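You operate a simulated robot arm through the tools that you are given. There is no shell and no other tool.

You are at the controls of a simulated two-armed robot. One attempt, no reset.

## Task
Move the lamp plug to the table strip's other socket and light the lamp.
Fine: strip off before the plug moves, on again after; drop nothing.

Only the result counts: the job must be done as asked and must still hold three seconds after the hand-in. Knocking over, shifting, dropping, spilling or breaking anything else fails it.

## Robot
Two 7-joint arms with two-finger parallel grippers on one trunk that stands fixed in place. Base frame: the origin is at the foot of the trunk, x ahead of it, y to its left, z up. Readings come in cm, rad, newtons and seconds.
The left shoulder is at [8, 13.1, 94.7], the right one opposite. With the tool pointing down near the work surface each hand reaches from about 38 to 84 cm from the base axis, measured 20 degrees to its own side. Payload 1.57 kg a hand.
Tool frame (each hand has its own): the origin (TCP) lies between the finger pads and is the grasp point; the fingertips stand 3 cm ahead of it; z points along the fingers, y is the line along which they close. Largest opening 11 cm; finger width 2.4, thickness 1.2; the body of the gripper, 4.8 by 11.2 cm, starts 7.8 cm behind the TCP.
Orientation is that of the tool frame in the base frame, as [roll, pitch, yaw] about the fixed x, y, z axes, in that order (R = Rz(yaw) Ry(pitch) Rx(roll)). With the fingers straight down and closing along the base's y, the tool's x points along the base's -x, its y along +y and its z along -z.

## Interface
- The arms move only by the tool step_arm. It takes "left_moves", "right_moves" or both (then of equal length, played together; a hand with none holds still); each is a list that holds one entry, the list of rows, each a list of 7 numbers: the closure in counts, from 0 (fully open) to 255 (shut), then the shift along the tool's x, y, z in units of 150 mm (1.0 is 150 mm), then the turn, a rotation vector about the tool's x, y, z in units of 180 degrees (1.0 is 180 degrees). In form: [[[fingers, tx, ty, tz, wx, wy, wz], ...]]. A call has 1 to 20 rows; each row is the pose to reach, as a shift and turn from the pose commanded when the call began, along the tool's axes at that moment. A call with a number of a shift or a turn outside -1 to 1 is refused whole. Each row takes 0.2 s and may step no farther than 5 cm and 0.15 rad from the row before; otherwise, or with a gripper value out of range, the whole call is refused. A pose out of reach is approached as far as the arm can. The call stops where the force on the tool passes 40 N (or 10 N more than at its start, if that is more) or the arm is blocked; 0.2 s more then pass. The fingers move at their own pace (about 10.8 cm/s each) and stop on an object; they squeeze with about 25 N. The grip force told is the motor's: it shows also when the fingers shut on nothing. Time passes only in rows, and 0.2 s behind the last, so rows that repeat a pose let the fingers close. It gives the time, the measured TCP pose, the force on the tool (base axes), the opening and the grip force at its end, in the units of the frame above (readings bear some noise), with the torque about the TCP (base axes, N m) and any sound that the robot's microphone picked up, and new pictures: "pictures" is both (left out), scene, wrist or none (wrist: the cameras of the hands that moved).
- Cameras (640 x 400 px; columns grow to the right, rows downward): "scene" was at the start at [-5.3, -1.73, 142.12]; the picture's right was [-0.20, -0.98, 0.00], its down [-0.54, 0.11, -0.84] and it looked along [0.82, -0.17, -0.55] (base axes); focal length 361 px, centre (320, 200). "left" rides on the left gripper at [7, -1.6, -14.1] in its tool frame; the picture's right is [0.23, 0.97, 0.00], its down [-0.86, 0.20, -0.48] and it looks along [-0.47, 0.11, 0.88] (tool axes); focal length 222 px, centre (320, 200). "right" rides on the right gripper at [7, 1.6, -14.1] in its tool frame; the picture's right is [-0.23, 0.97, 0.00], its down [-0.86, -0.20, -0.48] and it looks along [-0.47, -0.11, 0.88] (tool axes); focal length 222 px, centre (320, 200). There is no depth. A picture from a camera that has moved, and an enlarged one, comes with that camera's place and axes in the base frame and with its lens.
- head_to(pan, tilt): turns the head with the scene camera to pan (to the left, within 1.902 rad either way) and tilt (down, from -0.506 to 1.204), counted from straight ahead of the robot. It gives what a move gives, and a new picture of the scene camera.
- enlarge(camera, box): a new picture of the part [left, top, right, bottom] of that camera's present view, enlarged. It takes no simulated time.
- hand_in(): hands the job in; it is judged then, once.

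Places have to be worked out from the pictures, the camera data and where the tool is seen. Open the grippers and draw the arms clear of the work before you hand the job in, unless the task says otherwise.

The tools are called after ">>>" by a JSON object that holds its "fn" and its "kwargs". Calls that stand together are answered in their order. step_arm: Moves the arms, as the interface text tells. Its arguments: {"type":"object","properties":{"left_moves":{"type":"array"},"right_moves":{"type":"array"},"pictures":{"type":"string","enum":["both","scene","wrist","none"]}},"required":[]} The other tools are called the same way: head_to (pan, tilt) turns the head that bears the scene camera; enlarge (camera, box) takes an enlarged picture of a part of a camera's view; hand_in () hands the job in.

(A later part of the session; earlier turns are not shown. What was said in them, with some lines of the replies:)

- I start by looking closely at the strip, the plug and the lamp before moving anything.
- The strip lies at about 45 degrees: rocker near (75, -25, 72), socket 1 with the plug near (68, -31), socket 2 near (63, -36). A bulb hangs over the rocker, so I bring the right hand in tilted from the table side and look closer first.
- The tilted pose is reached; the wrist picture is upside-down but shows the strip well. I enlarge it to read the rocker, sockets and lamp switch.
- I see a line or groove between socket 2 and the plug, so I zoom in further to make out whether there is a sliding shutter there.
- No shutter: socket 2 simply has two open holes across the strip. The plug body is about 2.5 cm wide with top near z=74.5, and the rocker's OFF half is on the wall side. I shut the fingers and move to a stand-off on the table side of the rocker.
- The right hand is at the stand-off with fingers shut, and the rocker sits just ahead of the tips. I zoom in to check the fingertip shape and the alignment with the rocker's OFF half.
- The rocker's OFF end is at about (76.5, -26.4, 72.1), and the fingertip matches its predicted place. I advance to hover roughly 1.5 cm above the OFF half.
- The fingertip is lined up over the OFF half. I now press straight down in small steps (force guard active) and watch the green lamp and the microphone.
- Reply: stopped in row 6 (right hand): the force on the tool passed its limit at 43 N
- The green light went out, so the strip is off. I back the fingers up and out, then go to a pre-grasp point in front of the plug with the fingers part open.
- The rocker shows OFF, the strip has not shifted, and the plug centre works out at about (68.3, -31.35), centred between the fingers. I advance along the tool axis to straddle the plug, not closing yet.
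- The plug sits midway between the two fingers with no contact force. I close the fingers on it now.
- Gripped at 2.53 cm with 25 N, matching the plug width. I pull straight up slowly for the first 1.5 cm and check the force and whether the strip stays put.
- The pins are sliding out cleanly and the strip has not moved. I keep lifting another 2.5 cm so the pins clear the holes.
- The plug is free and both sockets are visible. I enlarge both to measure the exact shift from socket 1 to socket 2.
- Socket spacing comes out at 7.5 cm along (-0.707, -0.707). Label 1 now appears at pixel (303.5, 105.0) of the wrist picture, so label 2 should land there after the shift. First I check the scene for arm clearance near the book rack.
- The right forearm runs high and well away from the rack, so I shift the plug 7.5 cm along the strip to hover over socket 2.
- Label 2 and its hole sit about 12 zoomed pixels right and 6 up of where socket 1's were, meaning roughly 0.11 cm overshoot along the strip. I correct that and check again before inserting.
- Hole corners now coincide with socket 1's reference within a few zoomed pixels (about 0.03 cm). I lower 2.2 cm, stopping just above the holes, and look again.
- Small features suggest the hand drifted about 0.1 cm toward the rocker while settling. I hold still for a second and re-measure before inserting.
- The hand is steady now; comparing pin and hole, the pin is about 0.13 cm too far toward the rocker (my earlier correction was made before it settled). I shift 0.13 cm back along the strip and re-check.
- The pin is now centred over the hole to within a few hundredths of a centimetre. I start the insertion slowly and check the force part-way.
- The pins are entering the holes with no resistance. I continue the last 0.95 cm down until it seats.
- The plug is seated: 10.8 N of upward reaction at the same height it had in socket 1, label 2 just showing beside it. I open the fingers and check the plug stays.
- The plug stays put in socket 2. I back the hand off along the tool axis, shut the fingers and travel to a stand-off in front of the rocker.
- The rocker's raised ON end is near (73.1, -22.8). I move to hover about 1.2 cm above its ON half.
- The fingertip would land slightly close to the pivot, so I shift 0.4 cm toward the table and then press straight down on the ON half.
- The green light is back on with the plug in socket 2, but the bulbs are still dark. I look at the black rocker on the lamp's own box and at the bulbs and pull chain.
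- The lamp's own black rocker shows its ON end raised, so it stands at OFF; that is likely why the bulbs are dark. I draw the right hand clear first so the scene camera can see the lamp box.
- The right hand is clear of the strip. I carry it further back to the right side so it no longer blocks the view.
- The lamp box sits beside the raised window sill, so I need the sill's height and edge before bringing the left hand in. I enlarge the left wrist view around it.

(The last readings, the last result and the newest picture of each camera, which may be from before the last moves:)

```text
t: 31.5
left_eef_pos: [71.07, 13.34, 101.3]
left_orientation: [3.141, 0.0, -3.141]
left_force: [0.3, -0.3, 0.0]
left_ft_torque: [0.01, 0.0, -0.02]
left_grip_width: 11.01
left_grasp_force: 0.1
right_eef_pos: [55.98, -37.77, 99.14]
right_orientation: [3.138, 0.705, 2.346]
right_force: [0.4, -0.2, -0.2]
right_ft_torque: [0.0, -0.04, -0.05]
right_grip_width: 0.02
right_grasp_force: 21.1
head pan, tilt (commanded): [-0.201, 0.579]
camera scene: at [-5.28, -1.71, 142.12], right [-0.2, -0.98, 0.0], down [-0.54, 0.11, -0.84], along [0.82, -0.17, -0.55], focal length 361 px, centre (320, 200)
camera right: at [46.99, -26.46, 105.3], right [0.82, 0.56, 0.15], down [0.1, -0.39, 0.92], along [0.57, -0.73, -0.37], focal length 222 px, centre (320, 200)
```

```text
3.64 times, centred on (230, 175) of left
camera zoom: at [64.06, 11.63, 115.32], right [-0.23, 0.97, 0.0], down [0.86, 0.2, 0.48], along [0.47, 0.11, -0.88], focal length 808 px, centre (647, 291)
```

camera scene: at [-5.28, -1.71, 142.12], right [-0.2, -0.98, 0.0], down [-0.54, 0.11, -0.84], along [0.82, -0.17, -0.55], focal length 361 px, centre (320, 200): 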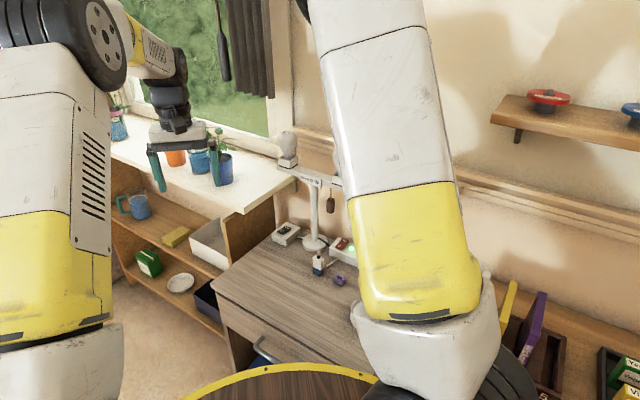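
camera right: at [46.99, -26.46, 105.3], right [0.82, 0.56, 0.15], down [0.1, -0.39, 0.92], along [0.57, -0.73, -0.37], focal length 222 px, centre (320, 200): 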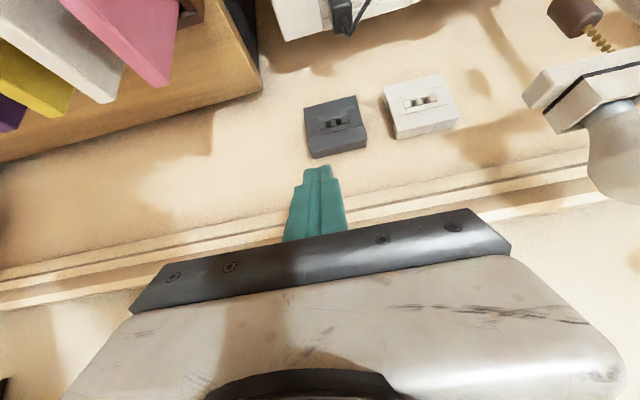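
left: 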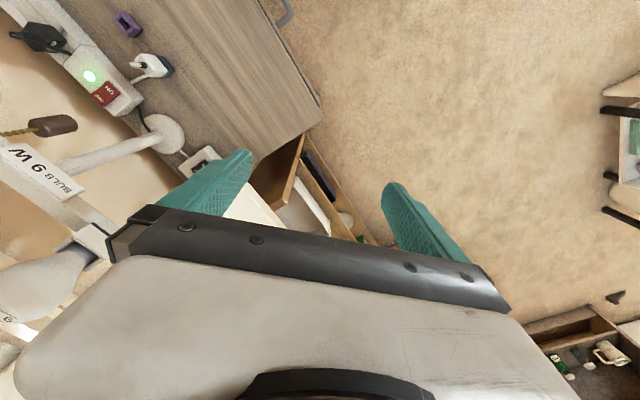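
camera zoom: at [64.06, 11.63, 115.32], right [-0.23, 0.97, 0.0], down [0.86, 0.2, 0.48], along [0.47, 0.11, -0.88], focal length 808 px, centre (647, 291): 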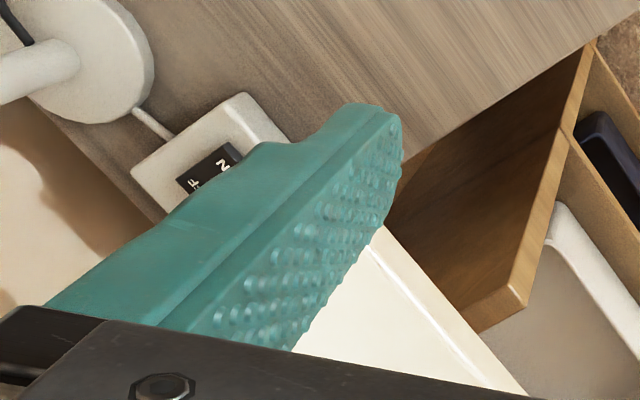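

The sill edge comes out near (82, 3.8) at height 82.5, about 6.6 cm to the left of the lamp box, so an approach from the front with the left hand is clear. I return the right hand to its first pose, opened, and zoom in on the box rocker.

>>> {"fn": "step_arm", "kwargs": {"right_moves": [[[200, -0.0241, -0.0323, -0.0015, -0.011, 0.0263, -0.0303], [100, -0.0483, -0.0645, -0.003, -0.0221, 0.0526, -0.0607], [0, -0.0724, -0.0968, -0.0045, -0.0331, 0.0788, -0.091], [0, -0.0965, -0.129, -0.006, -0.0442, 0.1051, -0.1214], [0, -0.1206, -0.1613, -0.0075, -0.0552, 0.1314, -0.1517], [0, -0.1448, -0.1935, -0.009, -0.0662, 0.1577, -0.182], [0, -0.1689, -0.2258, -0.0105, -0.0773, 0.1839, -0.2124], [0, -0.193, -0.258, -0.012, -0.0883, 0.2102, -0.2427]]], "pictures": "scene"}}

>>> {"fn": "enlarge", "kwargs": {"camera": "scene", "box": [255, 212, 335, 262]}}

>>> {"fn": "enlarge", "kwargs": {"camera": "scene", "box": [265, 215, 305, 245]}}

>>> {"fn": "enlarge", "kwargs": {"camera": "scene", "box": [320, 220, 440, 300]}}

```text
t: 33.3
left_eef_pos: [71.03, 13.29, 101.3]
left_orientation: [3.141, 0.001, -3.141]
left_force: [0.7, 0.4, -0.7]
left_ft_torque: [-0.01, -0.01, 0.02]
left_grip_width: 11.03
left_grasp_force: 0.1
right_eef_pos: [54.6, -42.26, 100.95]
right_orientation: [-3.139, 0.004, -3.14]
right_force: [0.4, 0.5, 0.0]
right_ft_torque: [0.02, -0.01, 0.01]
right_grip_width: 11.01
right_grasp_force: 0.0
head pan, tilt (commanded): [-0.201, 0.579]
camera scene: at [-5.32, -1.72, 142.12], right [-0.2, -0.98, 0.0], down [-0.54, 0.11, -0.84], along [0.82, -0.17, -0.55], focal length 361 px, centre (320, 200)
```

scene: 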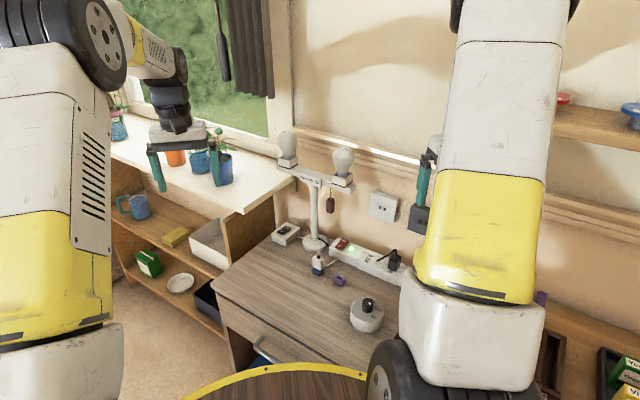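

```text
8.00 times, centred on (295, 237) of scene
camera zoom: at [-5.32, -1.72, 142.12], right [-0.2, -0.98, 0.0], down [-0.54, 0.11, -0.84], along [0.82, -0.17, -0.55], focal length 2890 px, centre (520, -96)
```

zoom: 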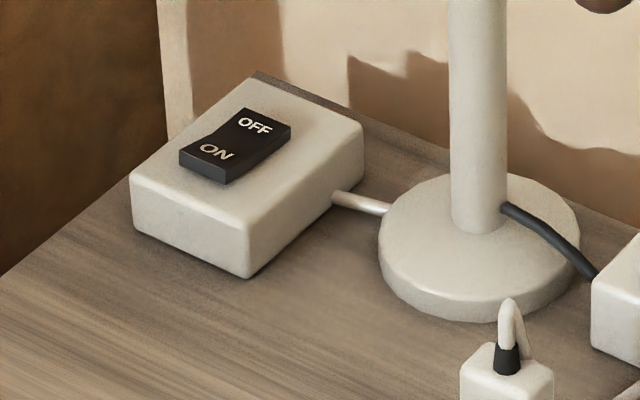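

```text
13.33 times, centred on (285, 230) of scene
camera zoom: at [-5.32, -1.72, 142.12], right [-0.2, -0.98, 0.0], down [-0.54, 0.11, -0.84], along [0.82, -0.17, -0.55], focal length 4816 px, centre (787, -200)
```

zoom: 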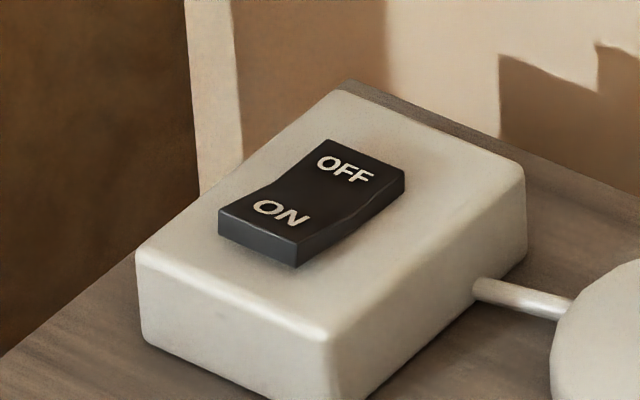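

```text
5.00 times, centred on (380, 260) of scene
camera zoom: at [-5.32, -1.72, 142.12], right [-0.2, -0.98, 0.0], down [-0.54, 0.11, -0.84], along [0.82, -0.17, -0.55], focal length 1806 px, centre (20, -100)
```

zoom: 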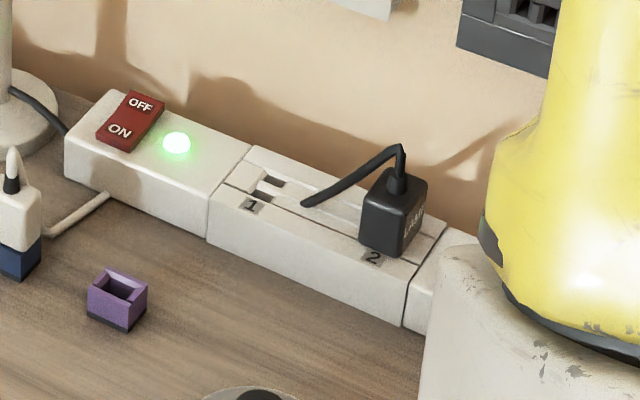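

The black rocker clearly shows its ON end raised (OFF state); its ON end is near (84.2, -7.3, 71.8). I shut the left fingers, tilt the left hand forward and bring it in front of the lamp box at a safe height.

>>> {"fn": "step_arm", "kwargs": {"left_moves": [[[255, -0.0164, -0.111, 0.0775, 0.0049, -0.0275, 0.0133], [255, -0.0328, -0.222, 0.155, 0.0097, -0.055, 0.0266], [255, -0.0491, -0.333, 0.2325, 0.0146, -0.0825, 0.0399], [255, -0.0655, -0.4435, 0.31, 0.0194, -0.11, 0.0533], [255, -0.0819, -0.554, 0.3875, 0.0243, -0.1374, 0.0666], [255, -0.0983, -0.665, 0.465, 0.0291, -0.1649, 0.0799], [255, -0.1146, -0.776, 0.5425, 0.034, -0.1924, 0.0932], [255, -0.131, -0.887, 0.62, 0.0388, -0.2199, 0.1065]]], "pictures": "both"}}

>>> {"fn": "enlarge", "kwargs": {"camera": "left", "box": [160, 20, 480, 220]}}

```text
t: 35.1
left_eef_pos: [73.0, -0.13, 91.93]
left_orientation: [-3.141, 0.701, 2.792]
left_force: [-0.6, 0.5, -0.9]
left_ft_torque: [0.0, 0.0, 0.0]
left_grip_width: 0.0
left_grasp_force: 21.2
right_eef_pos: [54.7, -42.36, 100.97]
right_orientation: [-3.141, 0.006, 3.14]
right_force: [-0.5, 0.7, 0.6]
right_ft_torque: [0.01, 0.0, -0.01]
right_grip_width: 11.05
right_grasp_force: 0.1
head pan, tilt (commanded): [-0.201, 0.579]
camera scene: at [-5.32, -1.72, 142.12], right [-0.2, -0.98, 0.0], down [-0.54, 0.11, -0.84], along [0.82, -0.17, -0.55], focal length 361 px, centre (320, 200)
camera left: at [58.77, 3.29, 98.09], right [0.17, 0.97, -0.15], down [0.39, 0.07, 0.92], along [0.9, -0.21, -0.37], focal length 222 px, centre (320, 200)
```

scene: 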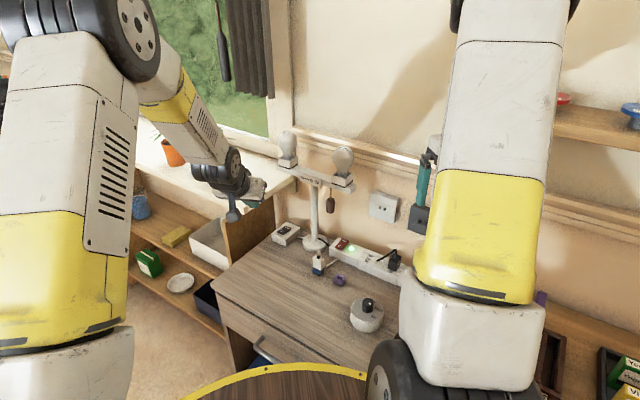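
left: 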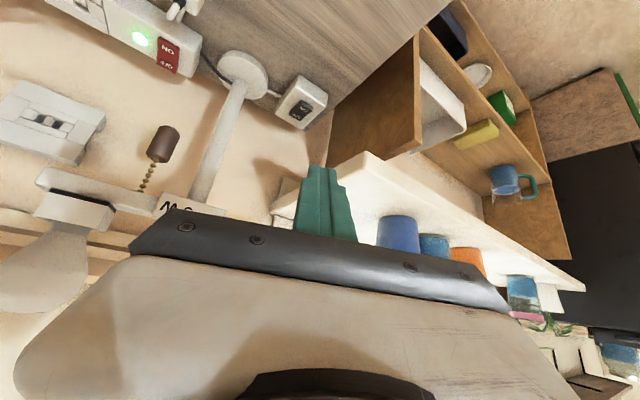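

```text
2.00 times, centred on (320, 120) of left
camera zoom: at [58.77, 3.29, 98.09], right [0.17, 0.97, -0.15], down [0.39, 0.07, 0.92], along [0.9, -0.21, -0.37], focal length 444 px, centre (320, 360)
```

zoom: 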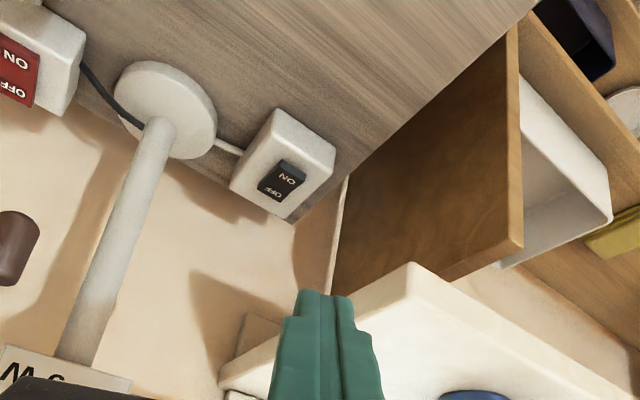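

The wrist view now shows the box, rocker, lamp pole and sill corner clearly. I turn the hand to face straight ahead (more room from the sill) and descend to a stand-off in front of the rocker.

>>> {"fn": "step_arm", "kwargs": {"left_moves": [[[255, -0.0036, -0.031, 0.1233, -0.009, 0, -0.0106], [255, -0.0072, -0.0619, 0.2466, -0.0179, 0, -0.0212], [255, -0.0108, -0.0929, 0.3699, -0.0269, 0, -0.0318], [255, -0.0144, -0.1238, 0.4932, -0.0359, 0, -0.0425], [255, -0.0179, -0.1548, 0.6164, -0.0448, 0, -0.0531], [255, -0.0215, -0.1857, 0.7397, -0.0538, 0, -0.0637], [255, -0.0251, -0.2167, 0.863, -0.0627, 0, -0.0743], [255, -0.0287, -0.2476, 0.9863, -0.0717, 0, -0.0849]]], "pictures": "both"}}

>>> {"fn": "enlarge", "kwargs": {"camera": "left", "box": [220, 70, 420, 195]}}

>>> {"fn": "enlarge", "kwargs": {"camera": "scene", "box": [180, 130, 360, 260]}}

```text
t: 36.9
left_eef_pos: [80.89, -6.75, 80.86]
left_orientation: [3.14, 0.698, 3.141]
left_force: [-0.4, 0.2, 0.0]
left_ft_torque: [-0.01, 0.0, 0.0]
left_grip_width: 0.01
left_grasp_force: 21.8
right_eef_pos: [54.81, -42.22, 101.05]
right_orientation: [-3.141, 0.005, 3.141]
right_force: [-0.1, 0.0, 0.9]
right_ft_torque: [-0.01, 0.01, -0.03]
right_grip_width: 10.99
right_grasp_force: 0.1
head pan, tilt (commanded): [-0.201, 0.579]
camera scene: at [-5.31, -1.72, 142.12], right [-0.2, -0.98, 0.0], down [-0.54, 0.11, -0.84], along [0.82, -0.17, -0.55], focal length 361 px, centre (320, 200)
camera left: at [66.48, -8.42, 87.04], right [-0.17, 0.97, -0.14], down [0.35, 0.2, 0.92], along [0.92, 0.11, -0.37], focal length 222 px, centre (320, 200)
```

scene: 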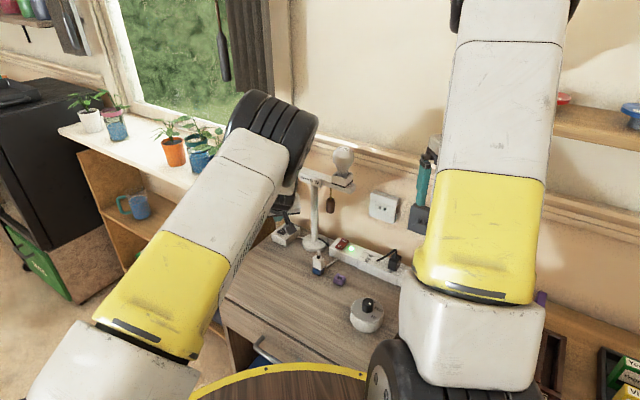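
left: 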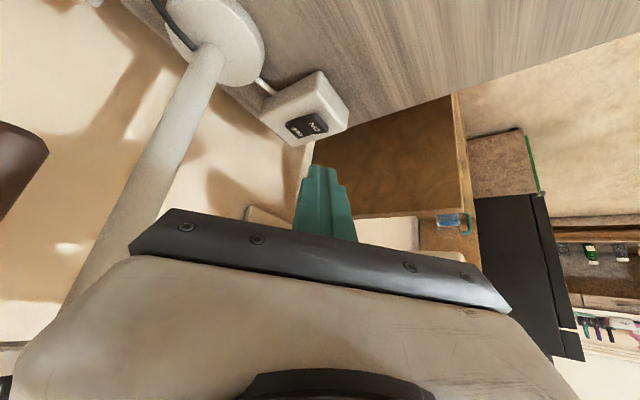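

```text
3.20 times, centred on (320, 132) of left
camera zoom: at [66.48, -8.42, 87.04], right [-0.17, 0.97, -0.14], down [0.35, 0.2, 0.92], along [0.92, 0.11, -0.37], focal length 711 px, centre (320, 416)
```

zoom: 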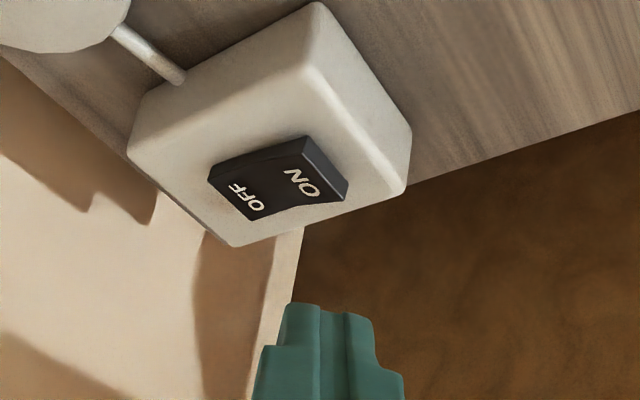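

```text
3.08 times, centred on (270, 195) of scene
camera zoom: at [-5.31, -1.72, 142.12], right [-0.2, -0.98, 0.0], down [-0.54, 0.11, -0.84], along [0.82, -0.17, -0.55], focal length 1112 px, centre (474, 215)
```

zoom: 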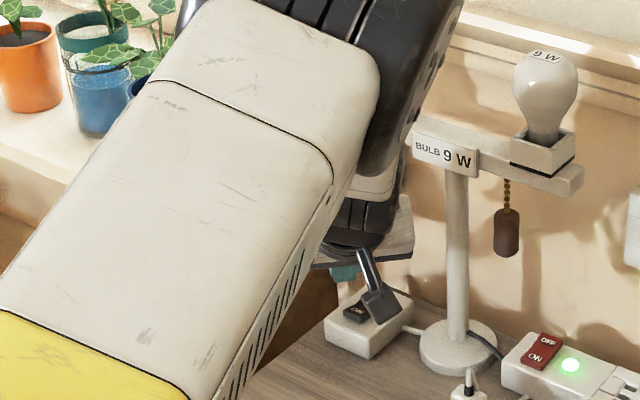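

The ON end of the box rocker sits near (84.3, -7.4). I move the closed left fingertips to hover about 2 cm over the ON half.

>>> {"fn": "step_arm", "kwargs": {"left_moves": [[[255, 0.0095, -0.0267, 0.104, 0, 0, 0], [255, 0.019, -0.0533, 0.208, 0, 0, 0], [255, 0.0285, -0.08, 0.312, 0, 0, 0], [255, 0.0285, -0.08, 0.312, 0, 0, 0], [255, 0.0285, -0.08, 0.312, 0, 0, 0]]], "pictures": "wrist"}}

>>> {"fn": "enlarge", "kwargs": {"camera": "left", "box": [220, 90, 420, 215]}}

>>> {"fn": "enlarge", "kwargs": {"camera": "scene", "box": [240, 130, 360, 260]}}

>>> {"fn": "enlarge", "kwargs": {"camera": "right", "box": [300, 0, 640, 210]}}

```text
t: 38.1
left_eef_pos: [83.74, -8.13, 77.0]
left_orientation: [3.14, 0.696, 3.141]
left_force: [-0.4, 0.8, -0.7]
left_ft_torque: [-0.02, -0.02, 0.0]
left_grip_width: 0.01
left_grasp_force: 21.6
right_eef_pos: [54.62, -42.24, 101.05]
right_orientation: [-3.141, 0.007, 3.141]
right_force: [0.5, 0.2, -0.2]
right_ft_torque: [0.04, -0.02, 0.01]
right_grip_width: 11.01
right_grasp_force: 0.1
head pan, tilt (commanded): [-0.201, 0.579]
camera left: at [69.21, -9.78, 83.3], right [-0.17, 0.97, -0.14], down [0.35, 0.2, 0.92], along [0.92, 0.11, -0.37], focal length 222 px, centre (320, 200)
```

left: 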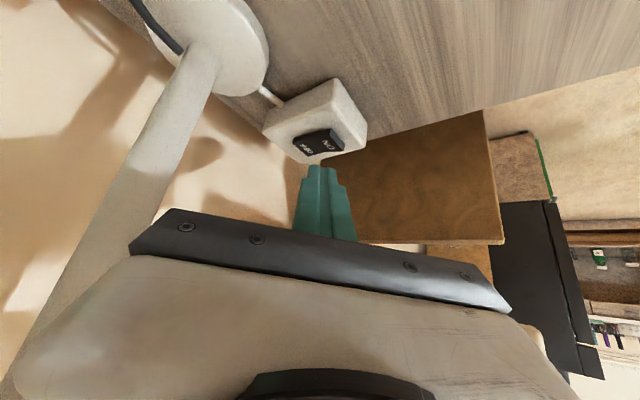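

```text
3.20 times, centred on (320, 152) of left
camera zoom: at [69.21, -9.78, 83.3], right [-0.17, 0.97, -0.14], down [0.35, 0.2, 0.92], along [0.92, 0.11, -0.37], focal length 711 px, centre (320, 352)
```

zoom: 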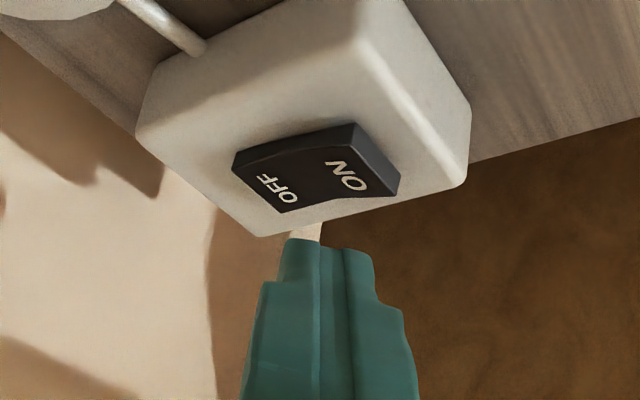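

```text
3.08 times, centred on (300, 195) of scene
camera zoom: at [-5.3, -1.74, 142.12], right [-0.2, -0.98, 0.0], down [-0.54, 0.11, -0.84], along [0.82, -0.17, -0.55], focal length 1112 px, centre (382, 215)
```

zoom: 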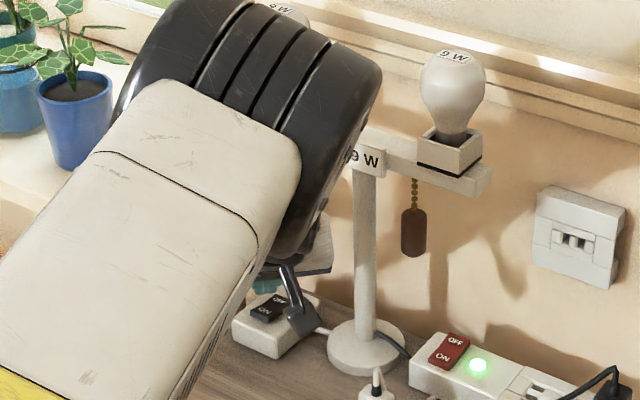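

```text
1.88 times, centred on (470, 105) of right
camera zoom: at [47.6, -40.66, 114.98], right [0.23, 0.97, 0.0], down [0.85, -0.2, 0.48], along [0.47, -0.11, -0.87], focal length 418 px, centre (38, 379)
```

zoom: 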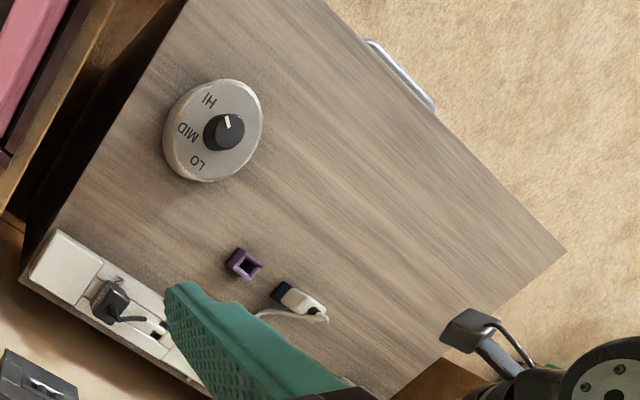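

The tip is over the rocker, a bit near the pivot, so I shift 0.4 cm toward the ON end and press straight down with the force guard.

>>> {"fn": "step_arm", "kwargs": {"left_moves": [[[255, 0.0143, 0.0193, -0.012, 0, 0, 0], [255, 0.0143, 0.0193, -0.012, 0, 0, 0], [255, 0.0486, 0.0193, 0.0289, 0, 0, 0], [255, 0.0743, 0.0193, 0.0595, 0, 0, 0], [255, 0.0914, 0.0193, 0.0799, 0, 0, 0], [255, 0.1043, 0.0193, 0.0952, 0, 0, 0], [255, 0.1128, 0.0193, 0.1055, 0, 0, 0], [255, 0.1214, 0.0193, 0.1157, 0, 0, 0]]], "pictures": "both"}}

>>> {"fn": "enlarge", "kwargs": {"camera": "left", "box": [220, 90, 420, 215]}}

>>> {"fn": "enlarge", "kwargs": {"camera": "scene", "box": [240, 130, 360, 260]}}

```text
t: 39.9
left_eef_pos: [83.42, -7.72, 74.73]
left_orientation: [3.14, 0.699, -3.142]
left_force: [-14.9, 3.6, 18.3]
left_ft_torque: [0.01, 0.22, -0.07]
left_grip_width: 0.02
left_grasp_force: 21.4
right_eef_pos: [54.67, -42.31, 101.03]
right_orientation: [-3.139, 0.008, -3.141]
right_force: [-0.9, 1.0, 0.2]
right_ft_torque: [-0.01, -0.03, -0.01]
right_grip_width: 10.98
right_grasp_force: 0.0
head pan, tilt (commanded): [-0.201, 0.579]
camera scene: at [-5.44, -1.72, 142.12], right [-0.2, -0.98, 0.0], down [-0.54, 0.11, -0.84], along [0.82, -0.17, -0.55], focal length 361 px, centre (320, 200)
camera left: at [68.92, -9.35, 80.92], right [-0.17, 0.97, -0.15], down [0.35, 0.2, 0.92], along [0.92, 0.11, -0.37], focal length 222 px, centre (320, 200)
```

scene: 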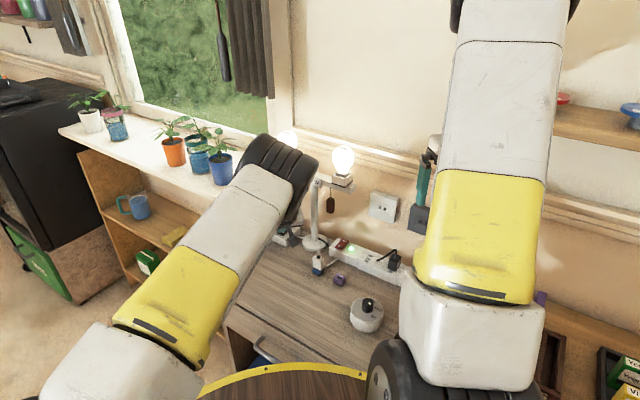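
left: 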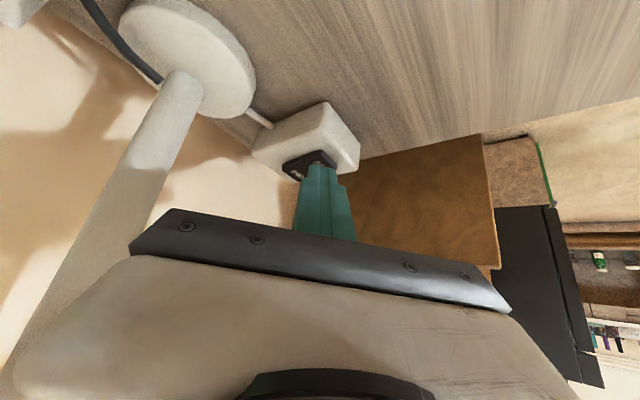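

```text
3.20 times, centred on (320, 152) of left
camera zoom: at [68.92, -9.35, 80.92], right [-0.17, 0.97, -0.15], down [0.35, 0.2, 0.92], along [0.92, 0.11, -0.37], focal length 711 px, centre (320, 352)
```

zoom: 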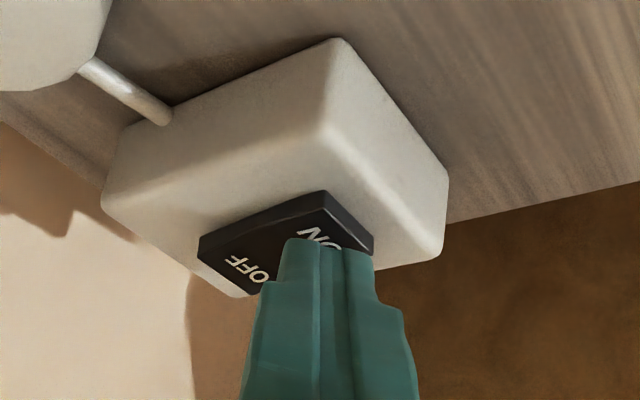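

```text
3.08 times, centred on (300, 195) of scene
camera zoom: at [-5.44, -1.72, 142.12], right [-0.2, -0.98, 0.0], down [-0.54, 0.11, -0.84], along [0.82, -0.17, -0.55], focal length 1112 px, centre (382, 215)
```

zoom: 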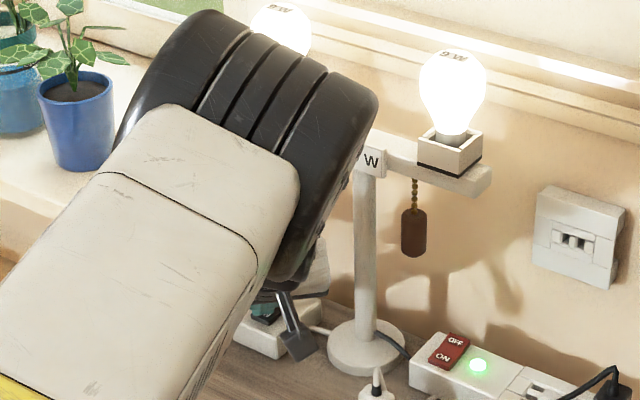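

Both bulbs are glowing. I lift the left fingertips straight up off the rocker, then back away along the tool axis.

>>> {"fn": "step_arm", "kwargs": {"left_moves": [[[255, -0.0129, 0, -0.0153, 0, 0, 0], [255, -0.0343, 0, -0.0409, 0, 0, 0], [255, -0.0557, 0, -0.0664, 0, 0, 0], [255, -0.0557, 0, -0.25, 0, 0, 0], [255, -0.0557, 0, -0.44, 0, 0, 0], [255, -0.0557, 0, -0.63, 0, 0, 0], [255, -0.0557, 0, -0.82, 0, 0, 0]]], "pictures": "both"}}

>>> {"fn": "enlarge", "kwargs": {"camera": "left", "box": [180, 50, 420, 200]}}

>>> {"fn": "enlarge", "kwargs": {"camera": "scene", "box": [255, 212, 335, 262]}}

```text
t: 41.5
left_eef_pos: [76.21, -7.79, 84.48]
left_orientation: [3.14, 0.698, 3.141]
left_force: [-0.6, -0.5, -0.2]
left_ft_torque: [-0.02, -0.03, 0.02]
left_grip_width: 0.0
left_grasp_force: 21.4
right_eef_pos: [54.65, -42.34, 100.96]
right_orientation: [-3.139, 0.007, -3.142]
right_force: [-0.5, -0.8, 0.5]
right_ft_torque: [0.0, 0.03, 0.0]
right_grip_width: 10.99
right_grasp_force: 0.1
head pan, tilt (commanded): [-0.201, 0.579]
camera scene: at [-5.28, -1.74, 142.12], right [-0.2, -0.98, 0.0], down [-0.54, 0.11, -0.84], along [0.82, -0.17, -0.55], focal length 361 px, centre (320, 200)
camera left: at [61.79, -9.49, 90.67], right [-0.17, 0.97, -0.14], down [0.35, 0.2, 0.92], along [0.92, 0.11, -0.37], focal length 222 px, centre (320, 200)
```

scene: 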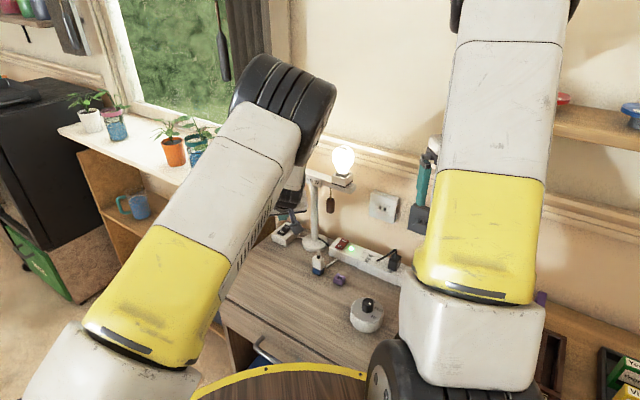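
left: 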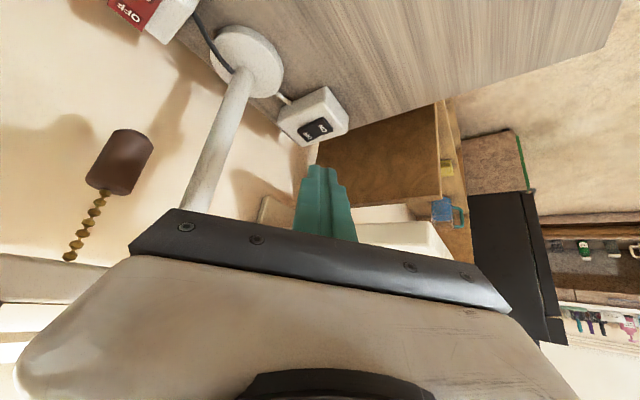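

```text
2.67 times, centred on (300, 125) of left
camera zoom: at [61.79, -9.49, 90.67], right [-0.17, 0.97, -0.14], down [0.35, 0.2, 0.92], along [0.92, 0.11, -0.37], focal length 592 px, centre (373, 400)
```

zoom: 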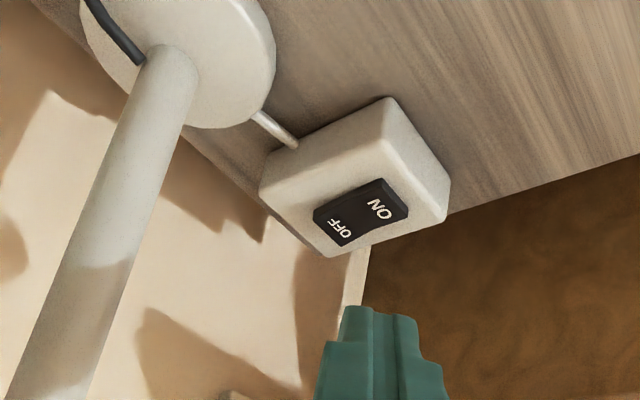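

```text
8.00 times, centred on (295, 237) of scene
camera zoom: at [-5.28, -1.74, 142.12], right [-0.2, -0.98, 0.0], down [-0.54, 0.11, -0.84], along [0.82, -0.17, -0.55], focal length 2890 px, centre (520, -96)
```

zoom: 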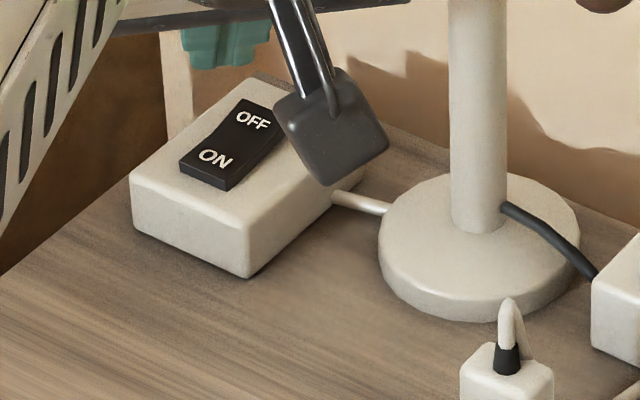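

The box has not moved, its rocker shows ON and the lamp stays lit. I draw the left hand up and back to its starting pose and open it.

>>> {"fn": "step_arm", "kwargs": {"left_moves": [[[255, -0.0522, 0, -0.152, 0, 0, 0], [255, -0.1043, 0, -0.304, 0, 0, 0], [255, -0.1565, 0, -0.456, 0, 0, 0], [255, -0.2087, 0, -0.608, 0, 0, 0], [255, -0.2608, 0, -0.76, 0, 0, 0], [255, -0.313, 0, -0.912, 0, 0, 0], [255, -0.313, 0.1533, -0.912, 0, 0.037, 0], [255, -0.313, 0.3067, -0.912, 0, 0.0741, 0], [200, -0.313, 0.46, -0.912, 0, 0.1111, 0], [100, -0.313, 0.6133, -0.912, 0, 0.1481, 0], [0, -0.313, 0.7667, -0.912, 0, 0.1852, 0], [0, -0.313, 0.92, -0.912, 0, 0.2222, 0], [0, -0.313, 0.92, -0.912, 0, 0.2222, 0]]], "pictures": "both"}}

>>> {"fn": "enlarge", "kwargs": {"camera": "scene", "box": [240, 120, 440, 300]}}

>>> {"fn": "enlarge", "kwargs": {"camera": "scene", "box": [320, 220, 440, 300]}}

```text
t: 44.3
left_eef_pos: [70.8, 6.14, 97.94]
left_orientation: [3.139, -0.001, -3.141]
left_force: [0.8, 0.4, 0.1]
left_ft_torque: [0.03, -0.01, 0.01]
left_grip_width: 11.02
left_grasp_force: 0.2
right_eef_pos: [54.76, -42.41, 100.96]
right_orientation: [-3.139, 0.006, -3.142]
right_force: [0.0, 0.7, 0.1]
right_ft_torque: [0.01, -0.04, -0.02]
right_grip_width: 10.99
right_grasp_force: 0.0
head pan, tilt (commanded): [-0.201, 0.579]
camera scene: at [-5.31, -1.73, 142.12], right [-0.2, -0.98, 0.0], down [-0.54, 0.11, -0.84], along [0.82, -0.17, -0.55], focal length 361 px, centre (320, 200)
camera left: at [63.93, 4.47, 111.92], right [-0.23, 0.97, 0.0], down [0.86, 0.2, 0.48], along [0.46, 0.11, -0.88], focal length 222 px, centre (320, 200)
```

scene: 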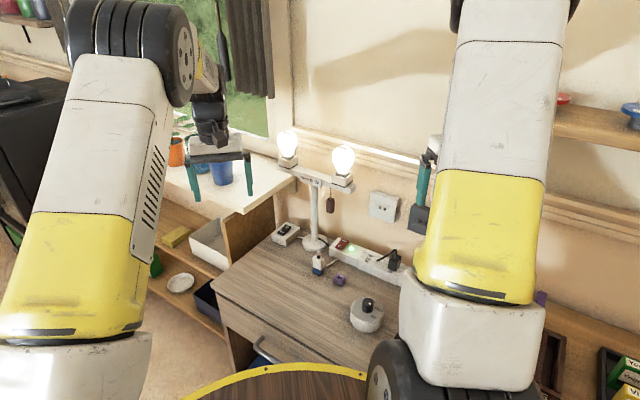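
left: 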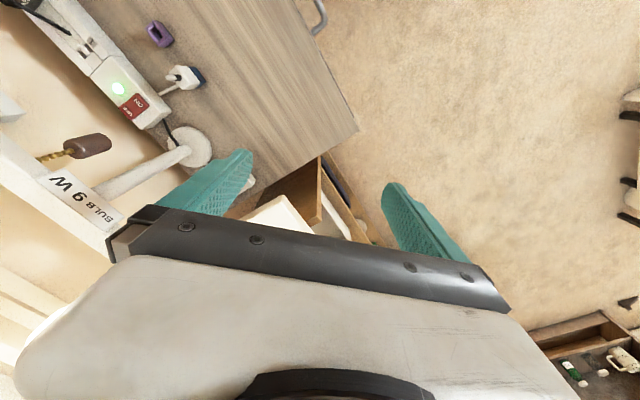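

```text
2.22 times, centred on (340, 210) of scene
camera zoom: at [-5.31, -1.73, 142.12], right [-0.2, -0.98, 0.0], down [-0.54, 0.11, -0.84], along [0.82, -0.17, -0.55], focal length 803 px, centre (276, 178)
```

zoom: 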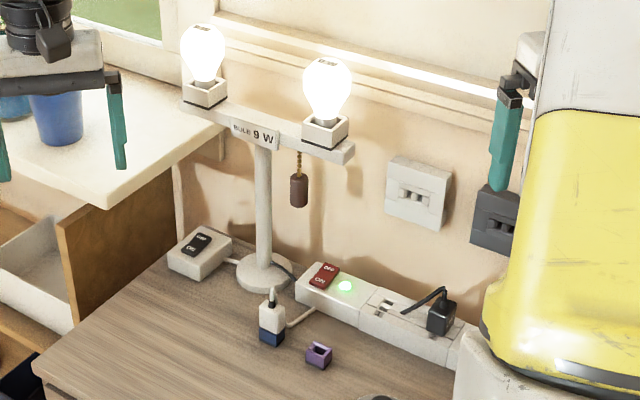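

```text
5.00 times, centred on (380, 260) of scene
camera zoom: at [-5.31, -1.73, 142.12], right [-0.2, -0.98, 0.0], down [-0.54, 0.11, -0.84], along [0.82, -0.17, -0.55], focal length 1806 px, centre (20, -100)
```

zoom: 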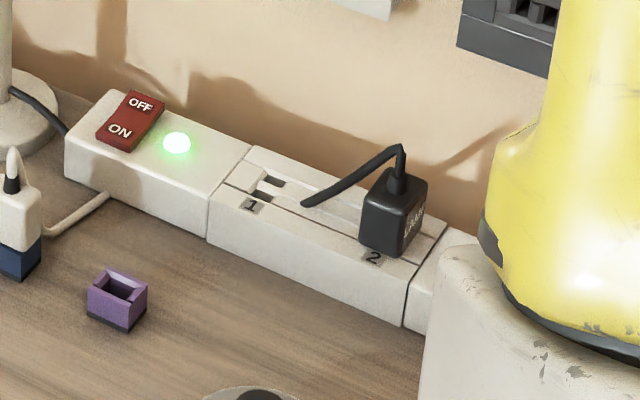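

Both bulbs are lit, the strip's green light is on and the plug sits flush in socket 2. Nothing else has shifted, and both hands are open and clear, so I hand the job in.

>>> {"fn": "hand_in", "kwargs": {}}

```text
The job is handed in.
```

The lamp plug is now in the table strip's socket 2 and the lamp is lit. The last pictures show both bulbs glowing and the strip's green light on.

- **Order:** I switched the strip off before the plug moved and on again once it was seated.
- **Lamp switch:** The lamp stayed dark after that because its own switch, on the small box beside the base, was off. I pressed it on as well.
- **Surroundings:** I dropped nothing, and the pictures show nothing else shifted. Both hands are open and clear of the work.

I have handed the job in; no verdict has come back.
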